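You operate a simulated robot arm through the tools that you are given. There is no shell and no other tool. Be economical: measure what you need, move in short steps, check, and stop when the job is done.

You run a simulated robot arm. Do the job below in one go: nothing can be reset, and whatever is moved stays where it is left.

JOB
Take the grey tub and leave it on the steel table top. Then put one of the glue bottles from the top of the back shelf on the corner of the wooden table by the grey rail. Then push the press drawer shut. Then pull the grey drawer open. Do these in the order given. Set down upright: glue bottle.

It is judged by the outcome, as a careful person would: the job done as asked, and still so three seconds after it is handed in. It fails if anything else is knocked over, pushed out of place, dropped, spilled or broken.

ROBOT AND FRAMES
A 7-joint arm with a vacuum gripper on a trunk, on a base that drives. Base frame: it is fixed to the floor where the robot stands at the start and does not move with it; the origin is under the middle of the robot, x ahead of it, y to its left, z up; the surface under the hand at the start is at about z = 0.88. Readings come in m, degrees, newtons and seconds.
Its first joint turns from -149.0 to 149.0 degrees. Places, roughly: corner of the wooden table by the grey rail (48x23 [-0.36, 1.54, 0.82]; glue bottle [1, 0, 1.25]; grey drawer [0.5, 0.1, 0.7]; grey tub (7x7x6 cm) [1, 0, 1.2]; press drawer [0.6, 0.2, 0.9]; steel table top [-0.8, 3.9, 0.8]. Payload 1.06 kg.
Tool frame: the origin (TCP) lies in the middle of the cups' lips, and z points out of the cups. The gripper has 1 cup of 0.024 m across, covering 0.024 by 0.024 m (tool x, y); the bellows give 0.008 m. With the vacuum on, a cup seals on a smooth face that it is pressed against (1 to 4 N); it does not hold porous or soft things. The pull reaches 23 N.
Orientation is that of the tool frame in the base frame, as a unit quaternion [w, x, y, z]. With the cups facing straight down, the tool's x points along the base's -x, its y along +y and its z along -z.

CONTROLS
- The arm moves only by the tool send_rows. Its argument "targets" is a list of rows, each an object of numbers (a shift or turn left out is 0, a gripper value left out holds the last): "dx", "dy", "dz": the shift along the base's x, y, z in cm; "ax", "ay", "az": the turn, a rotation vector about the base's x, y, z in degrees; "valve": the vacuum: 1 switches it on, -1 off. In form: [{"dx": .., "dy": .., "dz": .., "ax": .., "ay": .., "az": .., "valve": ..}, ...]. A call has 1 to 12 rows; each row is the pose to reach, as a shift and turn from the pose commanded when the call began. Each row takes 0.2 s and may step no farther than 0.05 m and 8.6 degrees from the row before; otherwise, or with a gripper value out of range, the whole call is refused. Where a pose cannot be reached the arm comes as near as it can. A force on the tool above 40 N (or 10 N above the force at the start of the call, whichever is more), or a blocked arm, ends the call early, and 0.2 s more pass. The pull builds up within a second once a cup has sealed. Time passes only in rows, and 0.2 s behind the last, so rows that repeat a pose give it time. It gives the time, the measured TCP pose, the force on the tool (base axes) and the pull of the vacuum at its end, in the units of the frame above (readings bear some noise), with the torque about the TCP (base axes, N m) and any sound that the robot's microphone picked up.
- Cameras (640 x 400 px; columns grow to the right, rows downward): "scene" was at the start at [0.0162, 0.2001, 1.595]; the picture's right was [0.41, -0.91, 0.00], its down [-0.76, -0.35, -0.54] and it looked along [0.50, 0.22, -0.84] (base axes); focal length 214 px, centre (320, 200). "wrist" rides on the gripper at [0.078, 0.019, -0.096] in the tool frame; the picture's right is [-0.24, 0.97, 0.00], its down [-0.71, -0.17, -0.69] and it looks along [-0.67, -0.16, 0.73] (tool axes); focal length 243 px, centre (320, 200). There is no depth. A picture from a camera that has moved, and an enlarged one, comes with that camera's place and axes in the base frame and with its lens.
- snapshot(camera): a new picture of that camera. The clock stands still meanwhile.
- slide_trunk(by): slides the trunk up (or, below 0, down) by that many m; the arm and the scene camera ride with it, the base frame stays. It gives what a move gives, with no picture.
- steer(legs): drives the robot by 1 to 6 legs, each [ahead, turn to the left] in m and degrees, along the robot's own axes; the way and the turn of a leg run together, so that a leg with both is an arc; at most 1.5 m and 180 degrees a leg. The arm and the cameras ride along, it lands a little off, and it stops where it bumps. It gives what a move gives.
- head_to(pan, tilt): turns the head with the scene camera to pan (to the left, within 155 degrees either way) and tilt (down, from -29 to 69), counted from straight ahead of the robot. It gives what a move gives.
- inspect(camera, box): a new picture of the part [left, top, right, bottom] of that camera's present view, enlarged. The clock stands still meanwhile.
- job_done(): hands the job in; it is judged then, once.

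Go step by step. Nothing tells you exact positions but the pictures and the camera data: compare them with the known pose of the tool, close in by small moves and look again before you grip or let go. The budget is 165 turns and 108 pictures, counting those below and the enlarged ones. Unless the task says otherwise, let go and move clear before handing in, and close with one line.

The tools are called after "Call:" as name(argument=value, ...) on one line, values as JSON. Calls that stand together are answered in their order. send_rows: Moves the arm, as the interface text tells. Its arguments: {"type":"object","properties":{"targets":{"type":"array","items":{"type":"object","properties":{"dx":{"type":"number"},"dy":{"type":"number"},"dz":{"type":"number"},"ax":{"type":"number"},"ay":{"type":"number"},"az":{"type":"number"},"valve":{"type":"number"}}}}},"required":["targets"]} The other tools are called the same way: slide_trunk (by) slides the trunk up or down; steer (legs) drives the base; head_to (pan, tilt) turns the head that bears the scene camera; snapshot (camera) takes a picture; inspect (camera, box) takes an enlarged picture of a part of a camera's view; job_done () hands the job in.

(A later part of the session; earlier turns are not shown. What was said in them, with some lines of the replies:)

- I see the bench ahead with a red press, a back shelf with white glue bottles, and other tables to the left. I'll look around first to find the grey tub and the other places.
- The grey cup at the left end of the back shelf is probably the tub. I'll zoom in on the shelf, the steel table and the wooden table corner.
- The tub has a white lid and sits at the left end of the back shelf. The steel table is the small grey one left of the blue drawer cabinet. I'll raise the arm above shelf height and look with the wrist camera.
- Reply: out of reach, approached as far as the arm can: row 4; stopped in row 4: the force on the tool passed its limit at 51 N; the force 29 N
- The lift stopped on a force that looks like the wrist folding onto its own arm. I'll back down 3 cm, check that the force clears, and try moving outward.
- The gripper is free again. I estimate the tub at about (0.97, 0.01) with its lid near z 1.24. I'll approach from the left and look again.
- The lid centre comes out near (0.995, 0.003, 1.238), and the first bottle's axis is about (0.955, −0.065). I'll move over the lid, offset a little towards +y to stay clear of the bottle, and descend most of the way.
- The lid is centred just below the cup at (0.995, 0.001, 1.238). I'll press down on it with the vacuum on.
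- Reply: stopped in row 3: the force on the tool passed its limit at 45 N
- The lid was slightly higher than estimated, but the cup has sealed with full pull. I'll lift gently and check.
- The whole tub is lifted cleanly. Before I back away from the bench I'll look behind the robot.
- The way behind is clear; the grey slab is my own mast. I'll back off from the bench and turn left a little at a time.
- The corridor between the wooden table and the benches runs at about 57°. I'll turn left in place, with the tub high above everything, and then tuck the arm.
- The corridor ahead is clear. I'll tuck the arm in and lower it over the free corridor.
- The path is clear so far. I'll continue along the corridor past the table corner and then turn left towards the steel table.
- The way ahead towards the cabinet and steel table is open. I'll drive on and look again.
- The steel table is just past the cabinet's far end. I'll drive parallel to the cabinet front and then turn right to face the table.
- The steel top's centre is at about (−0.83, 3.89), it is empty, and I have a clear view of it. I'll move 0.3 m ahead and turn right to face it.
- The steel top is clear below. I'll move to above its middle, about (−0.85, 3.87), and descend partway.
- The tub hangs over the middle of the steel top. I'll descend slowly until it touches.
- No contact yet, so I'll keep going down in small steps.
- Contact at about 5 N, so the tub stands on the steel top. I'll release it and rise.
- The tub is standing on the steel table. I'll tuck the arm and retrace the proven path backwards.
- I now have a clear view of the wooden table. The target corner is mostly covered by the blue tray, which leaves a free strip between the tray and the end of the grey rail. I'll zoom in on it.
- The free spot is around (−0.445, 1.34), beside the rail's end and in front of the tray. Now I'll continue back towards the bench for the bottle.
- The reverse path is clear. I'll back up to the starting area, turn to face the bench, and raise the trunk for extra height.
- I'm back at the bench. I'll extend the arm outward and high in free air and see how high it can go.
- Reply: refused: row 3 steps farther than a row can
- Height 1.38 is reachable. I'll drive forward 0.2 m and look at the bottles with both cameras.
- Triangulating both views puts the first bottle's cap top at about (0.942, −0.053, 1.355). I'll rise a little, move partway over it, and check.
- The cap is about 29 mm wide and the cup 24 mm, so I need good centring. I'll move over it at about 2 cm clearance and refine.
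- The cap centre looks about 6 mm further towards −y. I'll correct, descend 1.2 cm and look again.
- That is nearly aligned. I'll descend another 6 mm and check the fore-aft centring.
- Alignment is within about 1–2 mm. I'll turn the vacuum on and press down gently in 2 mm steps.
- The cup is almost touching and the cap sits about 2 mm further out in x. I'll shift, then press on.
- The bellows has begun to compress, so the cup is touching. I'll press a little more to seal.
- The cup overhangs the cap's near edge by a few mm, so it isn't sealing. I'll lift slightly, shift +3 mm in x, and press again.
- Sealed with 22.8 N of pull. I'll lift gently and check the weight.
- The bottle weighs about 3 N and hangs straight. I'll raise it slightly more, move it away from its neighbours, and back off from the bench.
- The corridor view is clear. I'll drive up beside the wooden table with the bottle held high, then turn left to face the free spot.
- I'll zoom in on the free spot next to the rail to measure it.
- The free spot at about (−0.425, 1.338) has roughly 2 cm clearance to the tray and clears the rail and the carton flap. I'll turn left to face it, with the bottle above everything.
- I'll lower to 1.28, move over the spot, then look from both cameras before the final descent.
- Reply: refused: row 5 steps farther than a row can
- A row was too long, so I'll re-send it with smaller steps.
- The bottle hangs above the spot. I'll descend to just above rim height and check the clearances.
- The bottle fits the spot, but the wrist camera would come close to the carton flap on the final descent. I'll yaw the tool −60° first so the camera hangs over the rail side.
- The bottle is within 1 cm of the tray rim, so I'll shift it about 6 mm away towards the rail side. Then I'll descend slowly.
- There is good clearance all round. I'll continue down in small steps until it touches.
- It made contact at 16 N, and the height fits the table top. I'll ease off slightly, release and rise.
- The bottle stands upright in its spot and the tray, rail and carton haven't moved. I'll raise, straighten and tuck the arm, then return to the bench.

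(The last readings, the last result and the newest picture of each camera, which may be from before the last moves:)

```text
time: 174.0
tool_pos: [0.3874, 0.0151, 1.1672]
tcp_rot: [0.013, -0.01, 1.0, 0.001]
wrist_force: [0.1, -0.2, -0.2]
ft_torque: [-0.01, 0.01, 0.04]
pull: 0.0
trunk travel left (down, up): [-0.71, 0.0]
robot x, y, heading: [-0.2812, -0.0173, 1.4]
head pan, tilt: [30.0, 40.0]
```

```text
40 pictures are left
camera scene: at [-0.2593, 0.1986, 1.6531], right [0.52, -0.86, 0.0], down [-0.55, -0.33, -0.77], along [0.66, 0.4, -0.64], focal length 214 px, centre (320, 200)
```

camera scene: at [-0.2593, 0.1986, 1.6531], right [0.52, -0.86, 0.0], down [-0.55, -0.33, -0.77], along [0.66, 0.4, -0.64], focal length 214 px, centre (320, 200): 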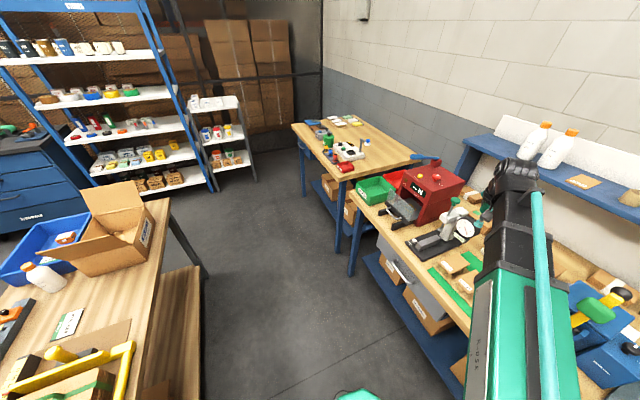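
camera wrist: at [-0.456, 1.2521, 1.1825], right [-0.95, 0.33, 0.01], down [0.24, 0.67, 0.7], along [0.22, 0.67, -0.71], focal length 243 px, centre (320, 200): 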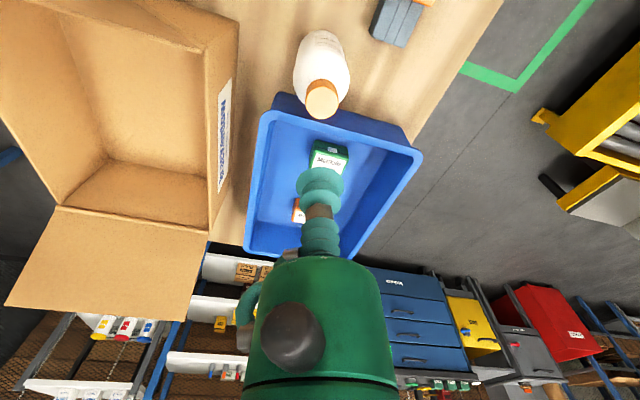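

Call:
inspect(camera="scene", box=[340, 140, 500, 240])

Call:
inspect(camera="scene", box=[340, 210, 500, 310])

```text
4.00 times, centred on (420, 190) of scene
camera zoom: at [-0.2593, 0.1986, 1.6531], right [0.52, -0.86, 0.0], down [-0.55, -0.33, -0.77], along [0.66, 0.4, -0.64], focal length 858 px, centre (-80, 240)
```

zoom: 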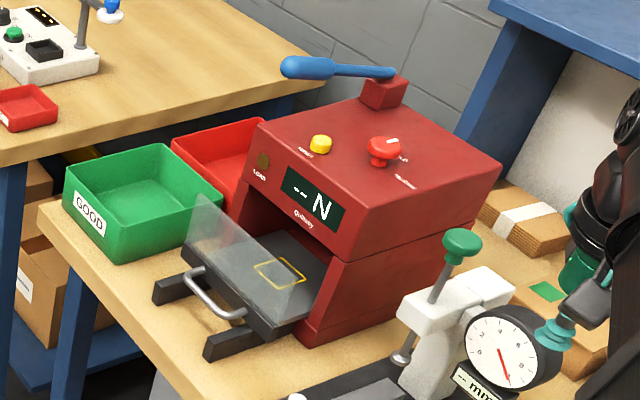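

```text
4.00 times, centred on (420, 260) of scene
camera zoom: at [-0.2593, 0.1986, 1.6531], right [0.52, -0.86, 0.0], down [-0.55, -0.33, -0.77], along [0.66, 0.4, -0.64], focal length 858 px, centre (-80, -40)
```

zoom: 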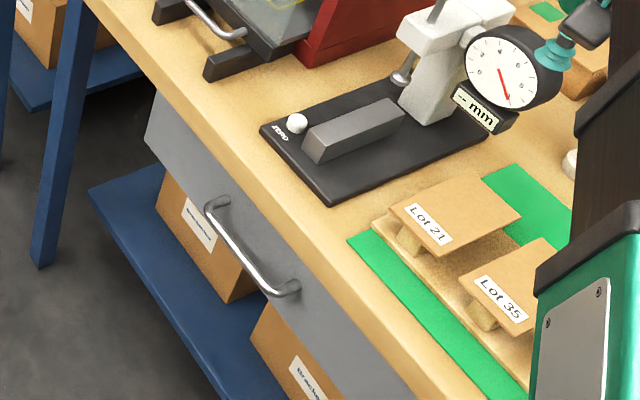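

The whole bench is rotated: its front edge runs along about (0.56, 0.83), so closing the press drawer means pushing along n ≈ (0.83, −0.56). I'll bring the tool horizontal along n with the camera to the side, starting with the yaw and a move in front of the press.

Call:
send_rows(targets=[{"az": 8, "dx": 1, "dy": 4}, {"az": 16, "dx": 2, "dy": 8}, {"az": 24, "dx": 3, "dy": 12}, {"az": 32, "dx": 4, "dy": 16}, {"az": 40, "dx": 5, "dy": 20}, {"az": 48, "dx": 6, "dy": 24}, {"az": 56, "dx": 7, "dy": 28}, {"az": 56, "dx": 7, "dy": 32}, {"az": 56, "dx": 7, "dy": 34}])

Call:
inspect(camera="scene", box=[320, 120, 520, 245])

```text
time: 176.0
tool_pos: [0.4578, 0.3574, 1.1658]
tcp_rot: [0.01, -0.478, 0.878, 0.005]
wrist_force: [-0.9, 0.8, -0.4]
ft_torque: [-0.03, 0.0, -0.01]
pull: 0.1
trunk travel left (down, up): [-0.71, 0.0]
robot x, y, heading: [-0.2779, -0.0182, 0.9]
head pan, tilt: [30.0, 40.0]
```

```text
3.20 times, centred on (420, 182) of scene
camera zoom: at [-0.2593, 0.1989, 1.6531], right [0.52, -0.86, 0.0], down [-0.55, -0.33, -0.77], along [0.66, 0.4, -0.64], focal length 686 px, centre (0, 256)
```

zoom: 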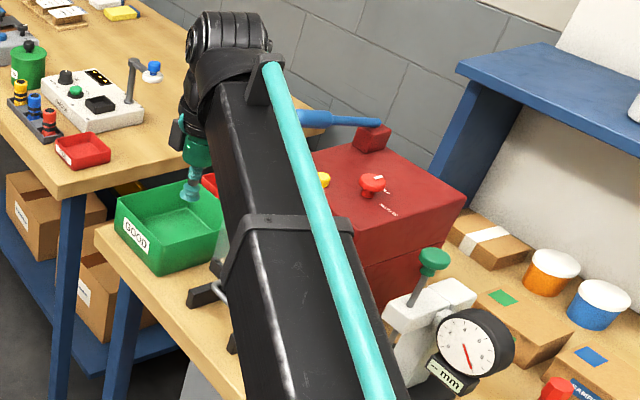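

Next I'll pitch the tool 90° so the cup points along n, keeping the tip in place.

Call:
send_rows(targets=[{"ax": -4.59, "ay": -6.81}, {"ax": -9.18, "ay": -13.62}, {"ax": -13.77, "ay": -20.43}, {"ax": -18.36, "ay": -27.24}, {"ax": -22.95, "ay": -34.05}, {"ax": -27.54, "ay": -40.86}, {"ax": -32.13, "ay": -47.67}, {"ax": -36.72, "ay": -54.48}, {"ax": -41.31, "ay": -61.29}, {"ax": -45.9, "ay": -68.1}, {"ax": -50.3, "ay": -74.6}])

Call:
snapshot(camera="wrist")

Call:
snapshot(camera="scene")

```text
time: 178.4
tool_pos: [0.4574, 0.3571, 1.1681]
tcp_rot: [-0.334, 0.346, -0.616, 0.624]
wrist_force: [0.2, -0.6, -0.4]
ft_torque: [0.01, 0.01, -0.02]
pull: 0.2
trunk travel left (down, up): [-0.71, 0.0]
robot x, y, heading: [-0.2845, -0.0107, 1.4]
head pan, tilt: [30.0, 40.0]
```

```text
36 pictures are left
camera wrist: at [0.3347, 0.3408, 1.1495], right [0.12, 0.18, -0.98], down [-0.2, 0.97, 0.16], along [0.97, 0.17, 0.15], focal length 243 px, centre (320, 200)
```

wrist: 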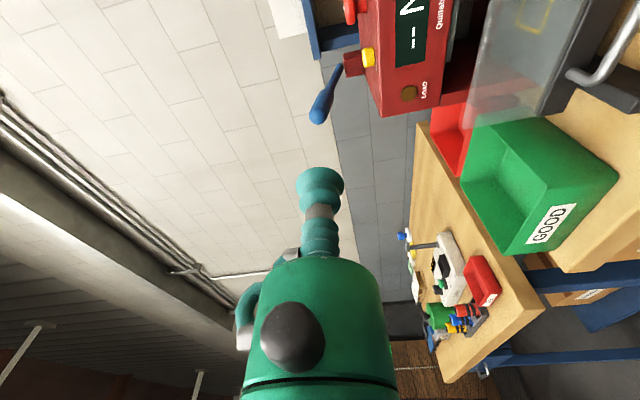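

```text
35 pictures are left
camera scene: at [-0.2593, 0.1989, 1.6532], right [0.52, -0.86, 0.0], down [-0.55, -0.33, -0.77], along [0.66, 0.4, -0.64], focal length 214 px, centre (320, 200)
```

scene: 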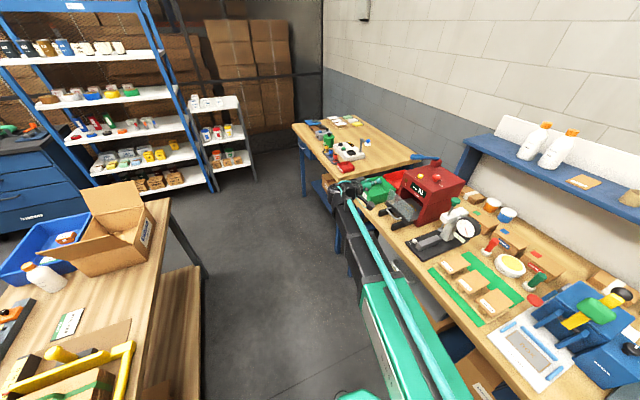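

The tool is horizontal, pointing along n. I'll lower the trunk so the cup comes to handle height, then look.

Call:
slide_trunk(by=-0.22)

Call:
snapshot(camera="wrist")

Call:
inspect(camera="scene", box=[320, 120, 520, 245])

```text
time: 180.7
tool_pos: [0.4572, 0.357, 0.9478]
tcp_rot: [-0.334, 0.347, -0.617, 0.622]
wrist_force: [0.4, 0.1, -0.2]
ft_torque: [0.05, 0.0, -0.01]
pull: 0.0
trunk travel left (down, up): [-0.49, 0.22]
robot x, y, heading: [-0.2825, -0.0189, 1.0]
head pan, tilt: [30.0, 40.0]
```

```text
34 pictures are left
camera wrist: at [0.3345, 0.3407, 0.9297], right [0.12, 0.18, -0.98], down [-0.19, 0.97, 0.16], along [0.97, 0.17, 0.15], focal length 243 px, centre (320, 200)
```

wrist: 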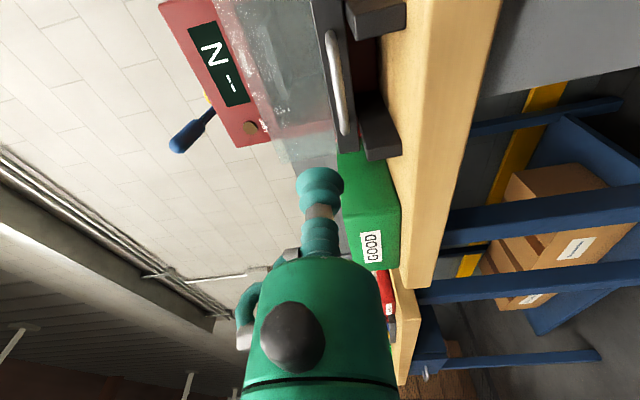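

```text
3.20 times, centred on (420, 182) of scene
camera zoom: at [-0.2594, 0.1987, 1.4332], right [0.52, -0.86, 0.0], down [-0.55, -0.33, -0.77], along [0.66, 0.4, -0.64], focal length 686 px, centre (0, 256)
```

zoom: 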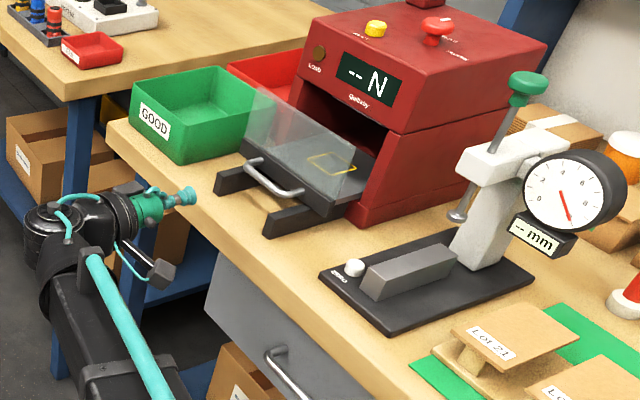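

I can see the drawer front clearly: its bar handle is centred at about (0.579, 0.279, 0.928) and my cup lines up with it sideways. I'll tilt the tool back 12° to keep the wrist above the bench top, and approach to just in front of the handle.

Call:
send_rows(targets=[{"ax": 3.4, "ay": 5, "dz": -0.6}, {"ax": 6.7, "ay": 10, "dz": -1.2}, {"ax": 6.7, "ay": 10, "dz": -1.2, "dx": 3.3, "dy": -2.2}, {"ax": 6.7, "ay": 10, "dz": -1.2, "dx": 6.6, "dy": -4.5}, {"ax": 6.7, "ay": 10, "dz": -1.2, "dx": 9.5, "dy": -6.4}])

Call:
snapshot(camera="wrist")

Call:
inspect(camera="scene", box=[340, 130, 460, 205])

```text
time: 181.9
tool_pos: [0.5522, 0.2949, 0.9347]
tcp_rot: [0.298, -0.379, 0.679, -0.553]
wrist_force: [-0.1, 0.2, -0.5]
ft_torque: [0.0, 0.0, 0.02]
pull: 0.1
trunk travel left (down, up): [-0.49, 0.22]
robot x, y, heading: [-0.2817, -0.0121, 1.1]
head pan, tilt: [30.0, 40.0]
```

```text
32 pictures are left
camera wrist: at [0.4277, 0.2792, 0.937], right [-0.05, 0.3, -0.95], down [-0.15, 0.94, 0.3], along [0.99, 0.16, 0.0], focal length 243 px, centre (320, 200)
```

wrist: 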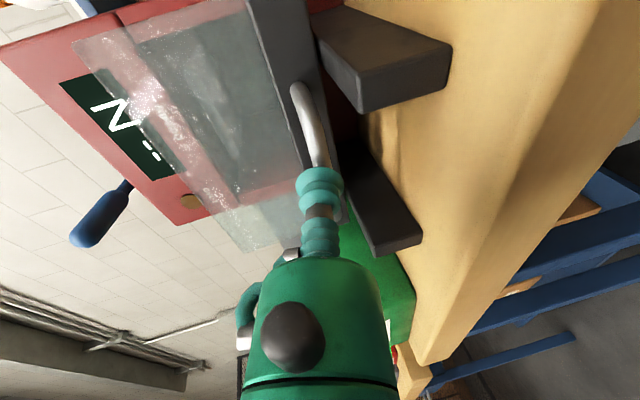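

```text
5.33 times, centred on (400, 168) of scene
camera zoom: at [-0.2593, 0.1987, 1.4332], right [0.52, -0.86, 0.0], down [-0.55, -0.33, -0.77], along [0.66, 0.4, -0.64], focal length 1144 px, centre (-107, 373)
```

zoom: 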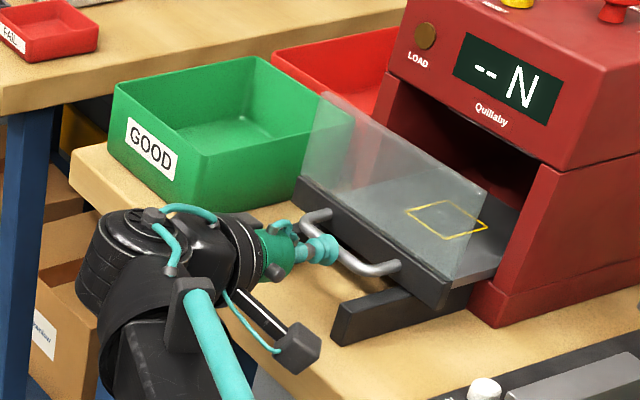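

The cup is lined up with the handle's middle, about 2 cm short of it. I'll push along n in 1 cm steps.

Call:
send_rows(targets=[{"dx": 0.83, "dy": -0.56}, {"dx": 1.66, "dy": -1.12}, {"dx": 2.49, "dy": -1.68}, {"dx": 3.32, "dy": -2.24}, {"dx": 4.15, "dy": -2.8}, {"dx": 4.98, "dy": -3.36}])

Call:
inspect(camera="scene", box=[340, 130, 460, 205])

```text
time: 183.3
tool_pos: [0.6022, 0.2605, 0.9369]
tcp_rot: [0.299, -0.379, 0.679, -0.553]
wrist_force: [-0.8, 0.1, -0.6]
ft_torque: [0.02, -0.03, 0.02]
pull: 0.0
trunk travel left (down, up): [-0.49, 0.22]
robot x, y, heading: [-0.2805, -0.0138, 1.3]
head pan, tilt: [30.0, 40.0]
```

```text
5.33 times, centred on (400, 168) of scene
camera zoom: at [-0.2593, 0.1988, 1.4332], right [0.52, -0.86, 0.0], down [-0.55, -0.33, -0.77], along [0.66, 0.4, -0.64], focal length 1144 px, centre (-107, 373)
```

zoom: 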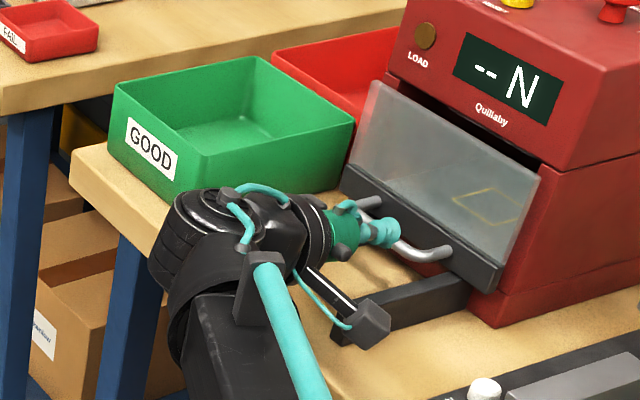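

The drawer is sliding in with little force. I'll keep pushing until it stops.

Call:
send_rows(targets=[{"dx": 0.66, "dy": -0.45}, {"dx": 1.33, "dy": -0.9}, {"dx": 2.0, "dy": -1.34}, {"dx": 2.5, "dy": -1.68}, {"dx": 2.9, "dy": -1.96}])

Call:
inspect(camera="scene", box=[340, 130, 460, 205])

```text
time: 184.3
tool_pos: [0.6161, 0.2498, 0.9369]
tcp_rot: [0.302, -0.382, 0.677, -0.552]
wrist_force: [-15.2, 9.0, 7.4]
ft_torque: [0.19, 0.13, -0.03]
pull: 0.1
trunk travel left (down, up): [-0.49, 0.22]
robot x, y, heading: [-0.2808, -0.0175, 1.5]
head pan, tilt: [30.0, 40.0]
stopped in row 4: the force on the tool passed its limit at 45 N (the readings are from after the stop); the commanded pose is now the measured one
```

```text
5.33 times, centred on (400, 168) of scene
camera zoom: at [-0.2644, 0.1991, 1.4334], right [0.53, -0.85, 0.0], down [-0.55, -0.34, -0.77], along [0.65, 0.4, -0.64], focal length 1144 px, centre (-107, 373)
```

zoom: 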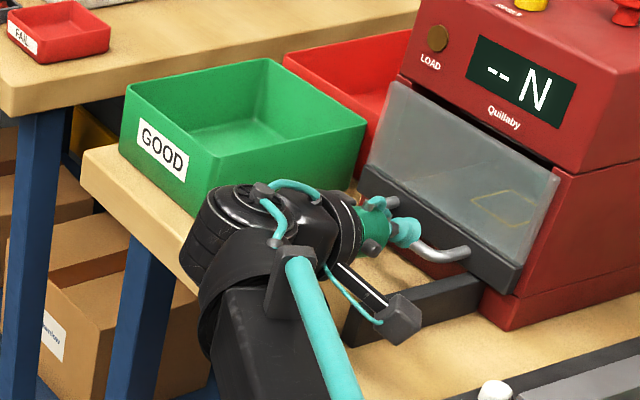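

The push stopped at 45 N with hardly any torque, which fits the drawer reaching its stop. I'll back off and look closely at whether it is fully shut.

Call:
send_rows(targets=[{"dx": -1.66, "dy": 1.12}, {"dx": -4.15, "dy": 2.8}, {"dx": -7.5, "dy": 5.06}, {"dx": -10.8, "dy": 7.3}])

Call:
inspect(camera="scene", box=[380, 120, 480, 183])

Call:
snapshot(camera="wrist")

```text
time: 185.3
tool_pos: [0.5096, 0.3228, 0.9327]
tcp_rot: [0.3, -0.381, 0.679, -0.551]
wrist_force: [-0.5, 1.3, -0.2]
ft_torque: [-0.02, -0.02, 0.04]
pull: 0.1
trunk travel left (down, up): [-0.49, 0.22]
robot x, y, heading: [-0.2803, -0.0161, 1.6]
head pan, tilt: [30.0, 40.0]
```

```text
6.35 times, centred on (430, 152) of scene
camera zoom: at [-0.2611, 0.199, 1.4332], right [0.52, -0.85, 0.0], down [-0.55, -0.34, -0.77], along [0.65, 0.4, -0.64], focal length 1362 px, centre (-378, 508)
```

zoom: 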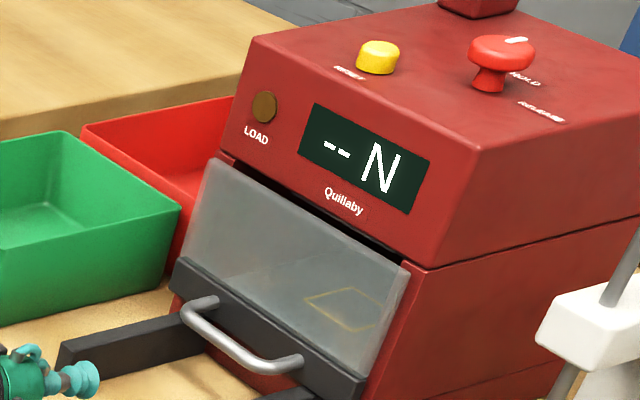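

```text
27 pictures are left
camera wrist: at [0.3866, 0.3062, 0.9369], right [-0.06, 0.3, -0.95], down [-0.16, 0.94, 0.3], along [0.99, 0.17, -0.01], focal length 243 px, centre (320, 200)
```

wrist: 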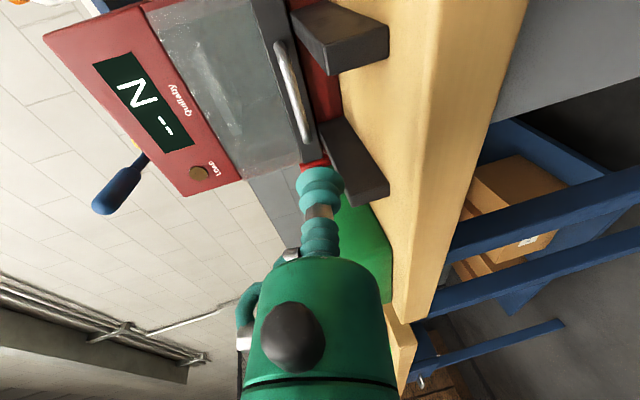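

The drawer front now sits flush with the press face, so it is shut. Next is the grey drawer under the bench, so I'll look at its front.

Call:
inspect(camera="scene", box=[350, 180, 510, 280])

```text
4.00 times, centred on (430, 230) of scene
camera zoom: at [-0.2611, 0.199, 1.4332], right [0.52, -0.85, 0.0], down [-0.55, -0.34, -0.77], along [0.65, 0.4, -0.64], focal length 858 px, centre (-120, 80)
```

zoom: 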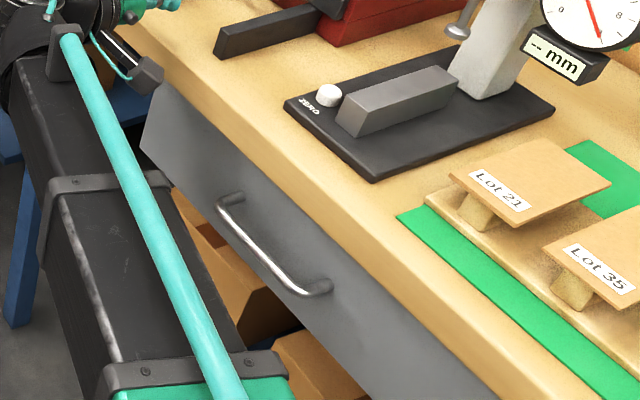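

The handle is at about z 0.70, with free drawer face to its left around u 0.55, directly below my current position. I'll back off, level the tool and lower the trunk.

Call:
send_rows(targets=[{"dx": -3.3, "dy": 2.2}, {"dx": -6.6, "dy": 4.5, "ax": -3.3, "ay": -5}, {"dx": -10, "dy": 6.7, "ax": -6.7, "ay": -10}])

Call:
slide_trunk(by=-0.225)

Call:
snapshot(camera="wrist")

Call:
snapshot(camera="scene")

```text
time: 186.1
tool_pos: [0.4136, 0.3891, 0.9343]
tcp_rot: [-0.335, 0.348, -0.616, 0.622]
wrist_force: [0.1, 0.0, 0.0]
ft_torque: [0.06, 0.01, 0.01]
pull: 0.0
trunk travel left (down, up): [-0.49, 0.22]
robot x, y, heading: [-0.2848, -0.0142, 1.6]
head pan, tilt: [30.0, 40.0]
```

```text
time: 188.4
tool_pos: [0.4146, 0.3891, 0.7091]
tcp_rot: [-0.336, 0.349, -0.616, 0.621]
wrist_force: [-0.4, -0.2, 0.5]
ft_torque: [-0.03, 0.0, -0.03]
pull: 0.0
trunk travel left (down, up): [-0.265, 0.445]
robot x, y, heading: [-0.2792, -0.0171, 1.0]
head pan, tilt: [30.0, 40.0]
```

```text
25 pictures are left
camera wrist: at [0.2907, 0.3718, 0.6913], right [0.11, 0.18, -0.98], down [-0.2, 0.97, 0.16], along [0.97, 0.18, 0.15], focal length 243 px, centre (320, 200)
```

wrist: 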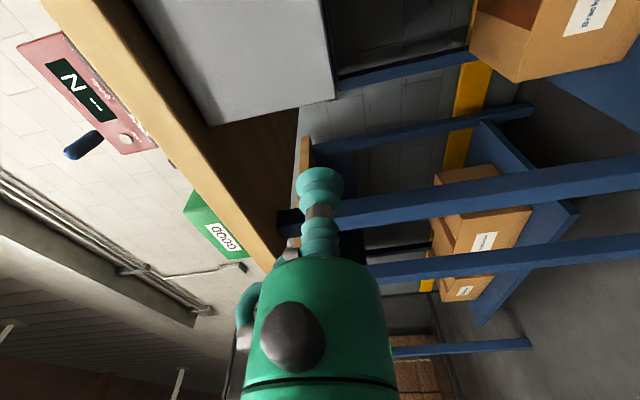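

```text
24 pictures are left
camera scene: at [-0.2611, 0.1989, 1.2082], right [0.52, -0.85, 0.0], down [-0.55, -0.34, -0.77], along [0.65, 0.4, -0.64], focal length 214 px, centre (320, 200)
```

scene: 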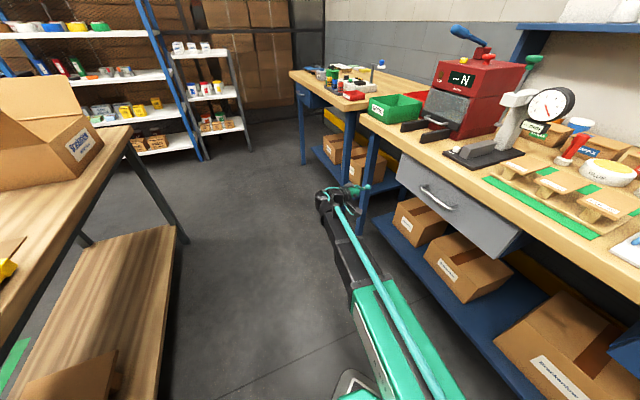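

The drawer face spans roughly z 0.705–0.815, with its left end near u 0.55 and the handle at u 0.28–0.43. I'll suck onto the face at u ≈ 0.485, z ≈ 0.765, so I'll move in front of that point.

Call:
send_rows(targets=[{"dx": -1.3, "dy": -2, "dz": 2}, {"dx": -2.6, "dy": -4, "dz": 4}, {"dx": -3.9, "dy": -5.8, "dz": 5.5}, {"dx": -0.6, "dy": -8.0, "dz": 5.5}, {"dx": 0.8, "dy": -9.0, "dz": 5.5}])

Call:
snapshot(camera="wrist")

Call:
inspect(camera="scene", box=[340, 140, 500, 240])

```text
time: 189.6
tool_pos: [0.4226, 0.2978, 0.7638]
tcp_rot: [-0.334, 0.348, -0.617, 0.621]
wrist_force: [-0.6, -0.3, 0.2]
ft_torque: [0.02, -0.02, -0.01]
pull: 0.1
trunk travel left (down, up): [-0.265, 0.445]
robot x, y, heading: [-0.2798, -0.0134, 1.6]
head pan, tilt: [30.0, 40.0]
```

```text
23 pictures are left
camera wrist: at [0.2992, 0.2819, 0.7464], right [0.11, 0.18, -0.98], down [-0.2, 0.97, 0.16], along [0.97, 0.18, 0.15], focal length 243 px, centre (320, 200)
```

wrist: 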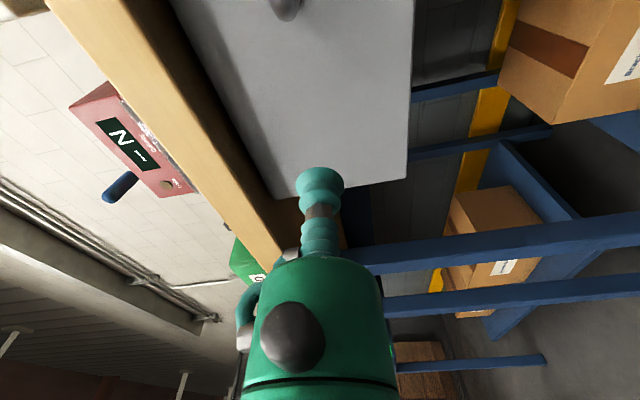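

```text
4.00 times, centred on (420, 190) of scene
camera zoom: at [-0.2612, 0.199, 1.2082], right [0.52, -0.85, 0.0], down [-0.55, -0.34, -0.77], along [0.65, 0.4, -0.64], focal length 858 px, centre (-80, 240)
```

zoom: 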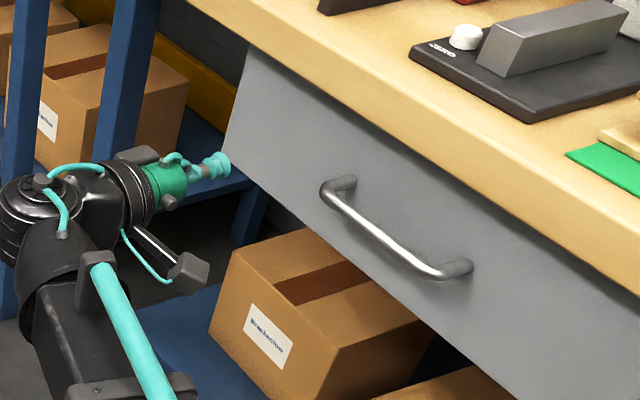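

The tool axis will land on the flat face between the handle post and the left edge. I'll move in with the vacuum on.

Call:
send_rows(targets=[{"dx": 2, "dy": -1.35, "valve": 1}, {"dx": 3.3, "dy": -2.2}, {"dx": 3.7, "dy": -2.5}, {"dx": 4.0, "dy": -2.7}, {"dx": 4.3, "dy": -2.9}])

Call:
inspect(camera="wrist", box=[200, 100, 440, 250])

```text
time: 190.8
tool_pos: [0.4637, 0.2678, 0.7647]
tcp_rot: [-0.337, 0.348, -0.616, 0.621]
wrist_force: [0.1, -0.1, -0.9]
ft_torque: [-0.02, 0.04, 0.0]
pull: 0.1
trunk travel left (down, up): [-0.265, 0.445]
robot x, y, heading: [-0.2797, -0.0196, 1.4]
head pan, tilt: [30.0, 40.0]
```

```text
2.67 times, centred on (320, 175) of wrist
camera zoom: at [0.3416, 0.2527, 0.7465], right [0.11, 0.18, -0.98], down [-0.2, 0.97, 0.16], along [0.97, 0.18, 0.15], focal length 647 px, centre (320, 267)
```

zoom: 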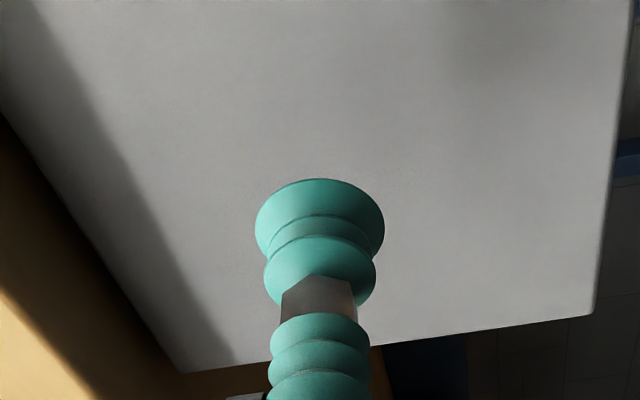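

The cup is close to the face and not yet touching. I'll go on in small steps.

Call:
send_rows(targets=[{"dx": 0.25, "dy": -0.17}, {"dx": 0.5, "dy": -0.34}, {"dx": 0.75, "dy": -0.5}, {"dx": 0.9, "dy": -0.6}])

```text
time: 191.8
tool_pos: [0.4738, 0.2629, 0.7631]
tcp_rot: [-0.335, 0.347, -0.617, 0.622]
wrist_force: [0.2, -0.8, -0.2]
ft_torque: [-0.02, 0.0, -0.01]
pull: 0.0
trunk travel left (down, up): [-0.265, 0.445]
robot x, y, heading: [-0.2811, -0.0156, 1.7]
head pan, tilt: [30.0, 40.0]
```

Call:
send_rows(targets=[{"dx": 0.25, "dy": -0.17}, {"dx": 0.5, "dy": -0.34}, {"dx": 0.75, "dy": -0.5}, {"dx": 0.9, "dy": -0.6}])

```text
time: 192.8
tool_pos: [0.4829, 0.2575, 0.7652]
tcp_rot: [-0.335, 0.349, -0.617, 0.621]
wrist_force: [-0.2, -0.3, 0.3]
ft_torque: [0.0, 0.02, -0.01]
pull: 0.0
trunk travel left (down, up): [-0.265, 0.445]
robot x, y, heading: [-0.2834, -0.0177, 1.4]
head pan, tilt: [30.0, 40.0]
```

Call:
send_rows(targets=[{"dx": 0.25, "dy": -0.17}, {"dx": 0.5, "dy": -0.34}, {"dx": 0.75, "dy": -0.5}, {"dx": 0.9, "dy": -0.6}])

Call:
inspect(camera="wrist", box=[200, 100, 440, 250])

```text
time: 193.8
tool_pos: [0.4907, 0.2502, 0.7639]
tcp_rot: [-0.335, 0.348, -0.617, 0.621]
wrist_force: [1.0, -0.5, -1.0]
ft_torque: [0.01, 0.01, 0.0]
pull: 0.0
trunk travel left (down, up): [-0.265, 0.445]
robot x, y, heading: [-0.2863, -0.0132, 1.6]
head pan, tilt: [30.0, 40.0]
```

```text
2.67 times, centred on (320, 175) of wrist
camera zoom: at [0.3686, 0.2344, 0.7463], right [0.11, 0.18, -0.98], down [-0.2, 0.97, 0.16], along [0.97, 0.18, 0.15], focal length 647 px, centre (320, 267)
```

zoom: 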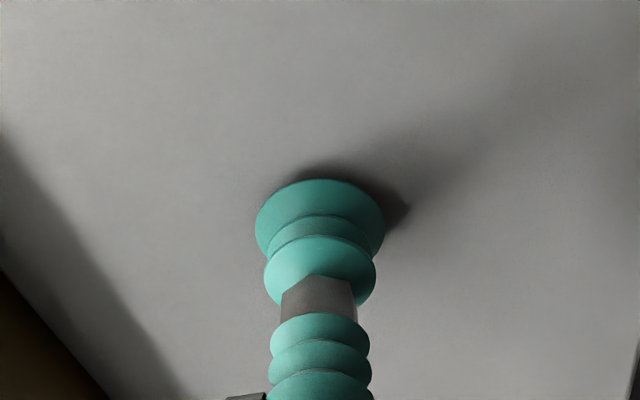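

Its shadow shows it's about to touch. I'll use finer steps.

Call:
send_rows(targets=[{"dx": 0.2, "dy": -0.13}, {"dx": 0.4, "dy": -0.27}, {"dx": 0.6, "dy": -0.4}, {"dx": 0.6, "dy": -0.4}])

```text
time: 194.8
tool_pos: [0.4963, 0.2491, 0.7639]
tcp_rot: [-0.335, 0.349, -0.616, 0.622]
wrist_force: [-10.5, 15.4, 0.2]
ft_torque: [0.06, -0.06, -0.2]
pull: 23.0
trunk travel left (down, up): [-0.265, 0.445]
robot x, y, heading: [-0.2851, -0.0151, 1.8]
head pan, tilt: [30.0, 40.0]
```

Sealed on the drawer face with 23 N of pull. I'll pull slowly along −n and watch.

Call:
send_rows(targets=[{"dx": -0.4, "dy": 0.27}, {"dx": -1.0, "dy": 0.67}, {"dx": -1.8, "dy": 1.2}, {"dx": -2.6, "dy": 1.75}, {"dx": -3.4, "dy": 2.3}, {"dx": -4.2, "dy": 2.8}])

Call:
inspect(camera="scene", box=[340, 140, 500, 240])

```text
time: 196.2
tool_pos: [0.4553, 0.2759, 0.7633]
tcp_rot: [-0.335, 0.349, -0.617, 0.621]
wrist_force: [6.9, 8.9, 0.3]
ft_torque: [0.03, -0.01, -0.15]
pull: 22.8
trunk travel left (down, up): [-0.265, 0.445]
robot x, y, heading: [-0.2838, -0.0166, 1.6]
head pan, tilt: [30.0, 40.0]
```

```text
4.00 times, centred on (420, 190) of scene
camera zoom: at [-0.2607, 0.1997, 1.2081], right [0.52, -0.85, 0.0], down [-0.55, -0.34, -0.77], along [0.65, 0.4, -0.64], focal length 858 px, centre (-80, 240)
```

zoom: 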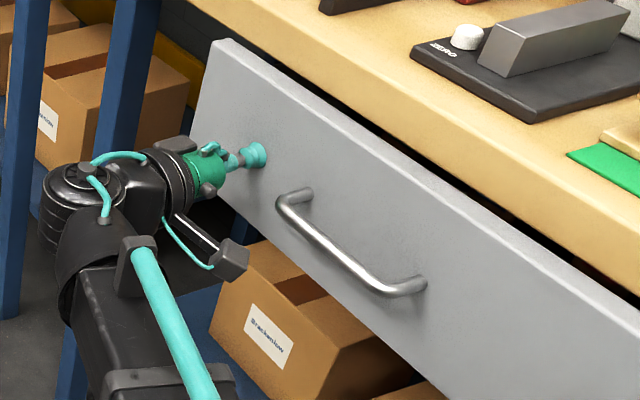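

The drawer is coming out. There is some sideways force, so I'll steer the pull slightly towards +u and continue.

Call:
send_rows(targets=[{"dx": -0.6, "dy": 0.7}, {"dx": -1.4, "dy": 1.3}, {"dx": -2.2, "dy": 1.9}, {"dx": -3.0, "dy": 2.5}, {"dx": -3.8, "dy": 3.1}])

```text
time: 197.4
tool_pos: [0.4167, 0.3049, 0.7637]
tcp_rot: [-0.335, 0.347, -0.618, 0.621]
wrist_force: [-6.3, -9.2, -0.9]
ft_torque: [0.01, -0.02, 0.06]
pull: 22.8
trunk travel left (down, up): [-0.265, 0.445]
robot x, y, heading: [-0.2809, -0.0154, 1.6]
head pan, tilt: [30.0, 40.0]
```

Call:
send_rows(targets=[{"dx": -0.75, "dy": 0.28}, {"dx": -1.6, "dy": 0.9}, {"dx": -2.5, "dy": 1.5}, {"dx": -3.4, "dy": 2.1}, {"dx": -4.3, "dy": 2.7}, {"dx": -5.2, "dy": 3.35}, {"dx": -6.0, "dy": 3.9}])

Call:
snapshot(camera="scene")

```text
time: 199.0
tool_pos: [0.3574, 0.3465, 0.7625]
tcp_rot: [-0.335, 0.348, -0.616, 0.622]
wrist_force: [5.4, 8.1, 6.0]
ft_torque: [-0.01, 0.0, -0.03]
pull: 22.7
trunk travel left (down, up): [-0.265, 0.445]
robot x, y, heading: [-0.2826, -0.0166, 1.6]
head pan, tilt: [30.0, 40.0]
```

```text
18 pictures are left
camera scene: at [-0.2612, 0.1994, 1.2082], right [0.52, -0.85, 0.0], down [-0.55, -0.34, -0.77], along [0.65, 0.4, -0.64], focal length 214 px, centre (320, 200)
```

scene: 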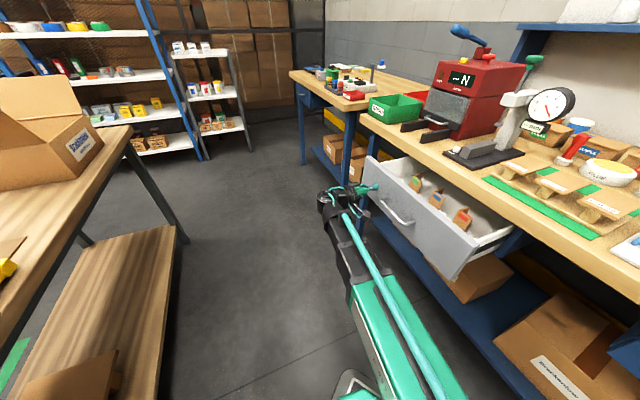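

The drawer is about 17 cm open and its contents are undisturbed. I'll pull a bit further towards its stop.

Call:
send_rows(targets=[{"dx": -0.65, "dy": 0.65}, {"dx": -1.5, "dy": 1.2}, {"dx": -2.3, "dy": 1.75}, {"dx": -3.1, "dy": 2.3}, {"dx": -3.9, "dy": 2.85}, {"dx": -4.7, "dy": 3.4}, {"dx": -5.5, "dy": 3.95}])

Call:
snapshot(camera="scene")

```text
time: 200.6
tool_pos: [0.3038, 0.3848, 0.7645]
tcp_rot: [-0.336, 0.348, -0.617, 0.621]
wrist_force: [-4.6, -6.2, -6.1]
ft_torque: [0.02, 0.0, 0.02]
pull: 23.2
trunk travel left (down, up): [-0.265, 0.445]
robot x, y, heading: [-0.2816, -0.0149, 1.5]
head pan, tilt: [30.0, 40.0]
```

```text
17 pictures are left
camera scene: at [-0.261, 0.1989, 1.2081], right [0.52, -0.85, 0.0], down [-0.55, -0.34, -0.77], along [0.65, 0.4, -0.64], focal length 214 px, centre (320, 200)
```

scene: 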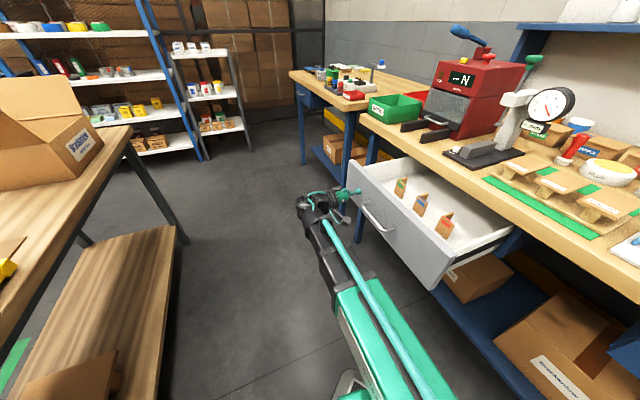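

About 24 cm open and still moving freely. I'll take a few more centimetres, then release.

Call:
send_rows(targets=[{"dx": -0.95, "dy": 0.4}, {"dx": -1.8, "dy": 0.95}, {"dx": -2.6, "dy": 1.5}, {"dx": -3.4, "dy": 2.05}, {"dx": -4.2, "dy": 2.6}])

```text
time: 201.8
tool_pos: [0.261, 0.4119, 0.7642]
tcp_rot: [-0.335, 0.349, -0.617, 0.621]
wrist_force: [5.4, 8.4, 1.0]
ft_torque: [0.02, -0.04, -0.06]
pull: 23.7
trunk travel left (down, up): [-0.265, 0.445]
robot x, y, heading: [-0.2821, -0.0144, 1.4]
head pan, tilt: [30.0, 40.0]
```

The drawer is about 29 cm open. I'll relax the sideways load, release the vacuum and back the cup away.

Call:
send_rows(targets=[{"dx": 0.08, "dy": 0.15}, {"dx": 0.08, "dy": 0.15, "valve": -1}, {"dx": 0.08, "dy": 0.15}, {"dx": 0.08, "dy": 0.15}, {"dx": 0.08, "dy": 0.15}, {"dx": -0.8, "dy": 0.75}, {"dx": -3, "dy": 2.2}, {"dx": -6, "dy": 4.2}])

Call:
snapshot(camera="scene")

```text
time: 203.6
tool_pos: [0.2002, 0.4518, 0.764]
tcp_rot: [-0.336, 0.349, -0.617, 0.621]
wrist_force: [-0.4, -0.2, 0.5]
ft_torque: [-0.02, 0.0, 0.02]
pull: 0.1
trunk travel left (down, up): [-0.265, 0.445]
robot x, y, heading: [-0.2812, -0.0136, 1.3]
head pan, tilt: [30.0, 40.0]
```

```text
16 pictures are left
camera scene: at [-0.2609, 0.1989, 1.2082], right [0.52, -0.85, 0.0], down [-0.55, -0.34, -0.77], along [0.65, 0.4, -0.64], focal length 214 px, centre (320, 200)
```

scene: 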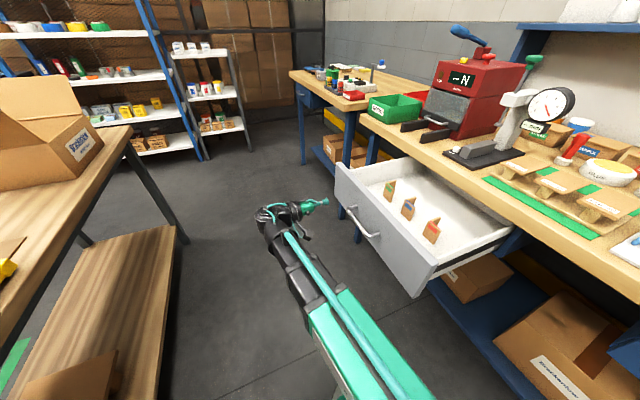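

The grey drawer stays open and the arm is clear. I'll make a last check of the press drawer and the glue bottle.

Call:
inspect(camera="scene", box=[380, 50, 540, 150])

Call:
head_to(pan=95, tilt=15)

Call:
snapshot(camera="scene")

```text
4.00 times, centred on (460, 100) of scene
camera zoom: at [-0.2609, 0.1989, 1.2082], right [0.52, -0.85, 0.0], down [-0.55, -0.34, -0.77], along [0.65, 0.4, -0.64], focal length 858 px, centre (-240, 600)
```

zoom: 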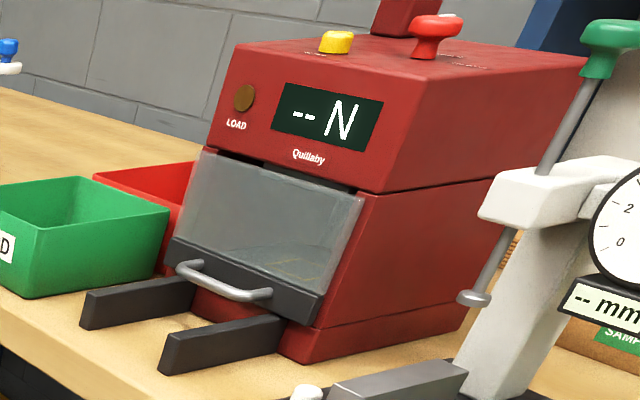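

```text
time: 205.0
tool_pos: [0.2014, 0.452, 0.7628]
tcp_rot: [-0.335, 0.349, -0.617, 0.621]
wrist_force: [0.1, -0.5, -0.2]
ft_torque: [0.0, 0.02, 0.02]
pull: 0.1
trunk travel left (down, up): [-0.265, 0.445]
robot x, y, heading: [-0.28, -0.0178, 1.7]
head pan, tilt: [95.0, 15.0]
```

```text
14 pictures are left
camera scene: at [-0.3441, 0.2474, 1.2477], right [0.99, 0.11, 0.0], down [0.03, -0.26, -0.97], along [-0.11, 0.96, -0.26], focal length 214 px, centre (320, 200)
```

scene: 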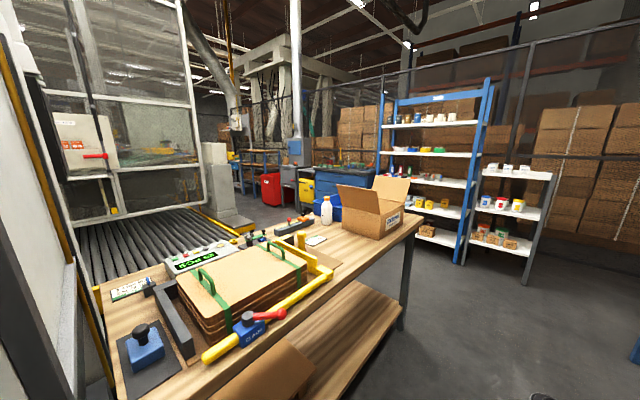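

The press drawer is flush, the glue bottle stands upright by the rail, the grey drawer is open and the arm is clear. I'm handing in.

Call:
job_done()

```text
The job is handed in.
```

The job is handed in: the tub is on the steel table, a glue bottle stands upright in the narrow gap between the grey rail and the blue tray, the press drawer is shut, and the grey drawer is open about 29 cm.
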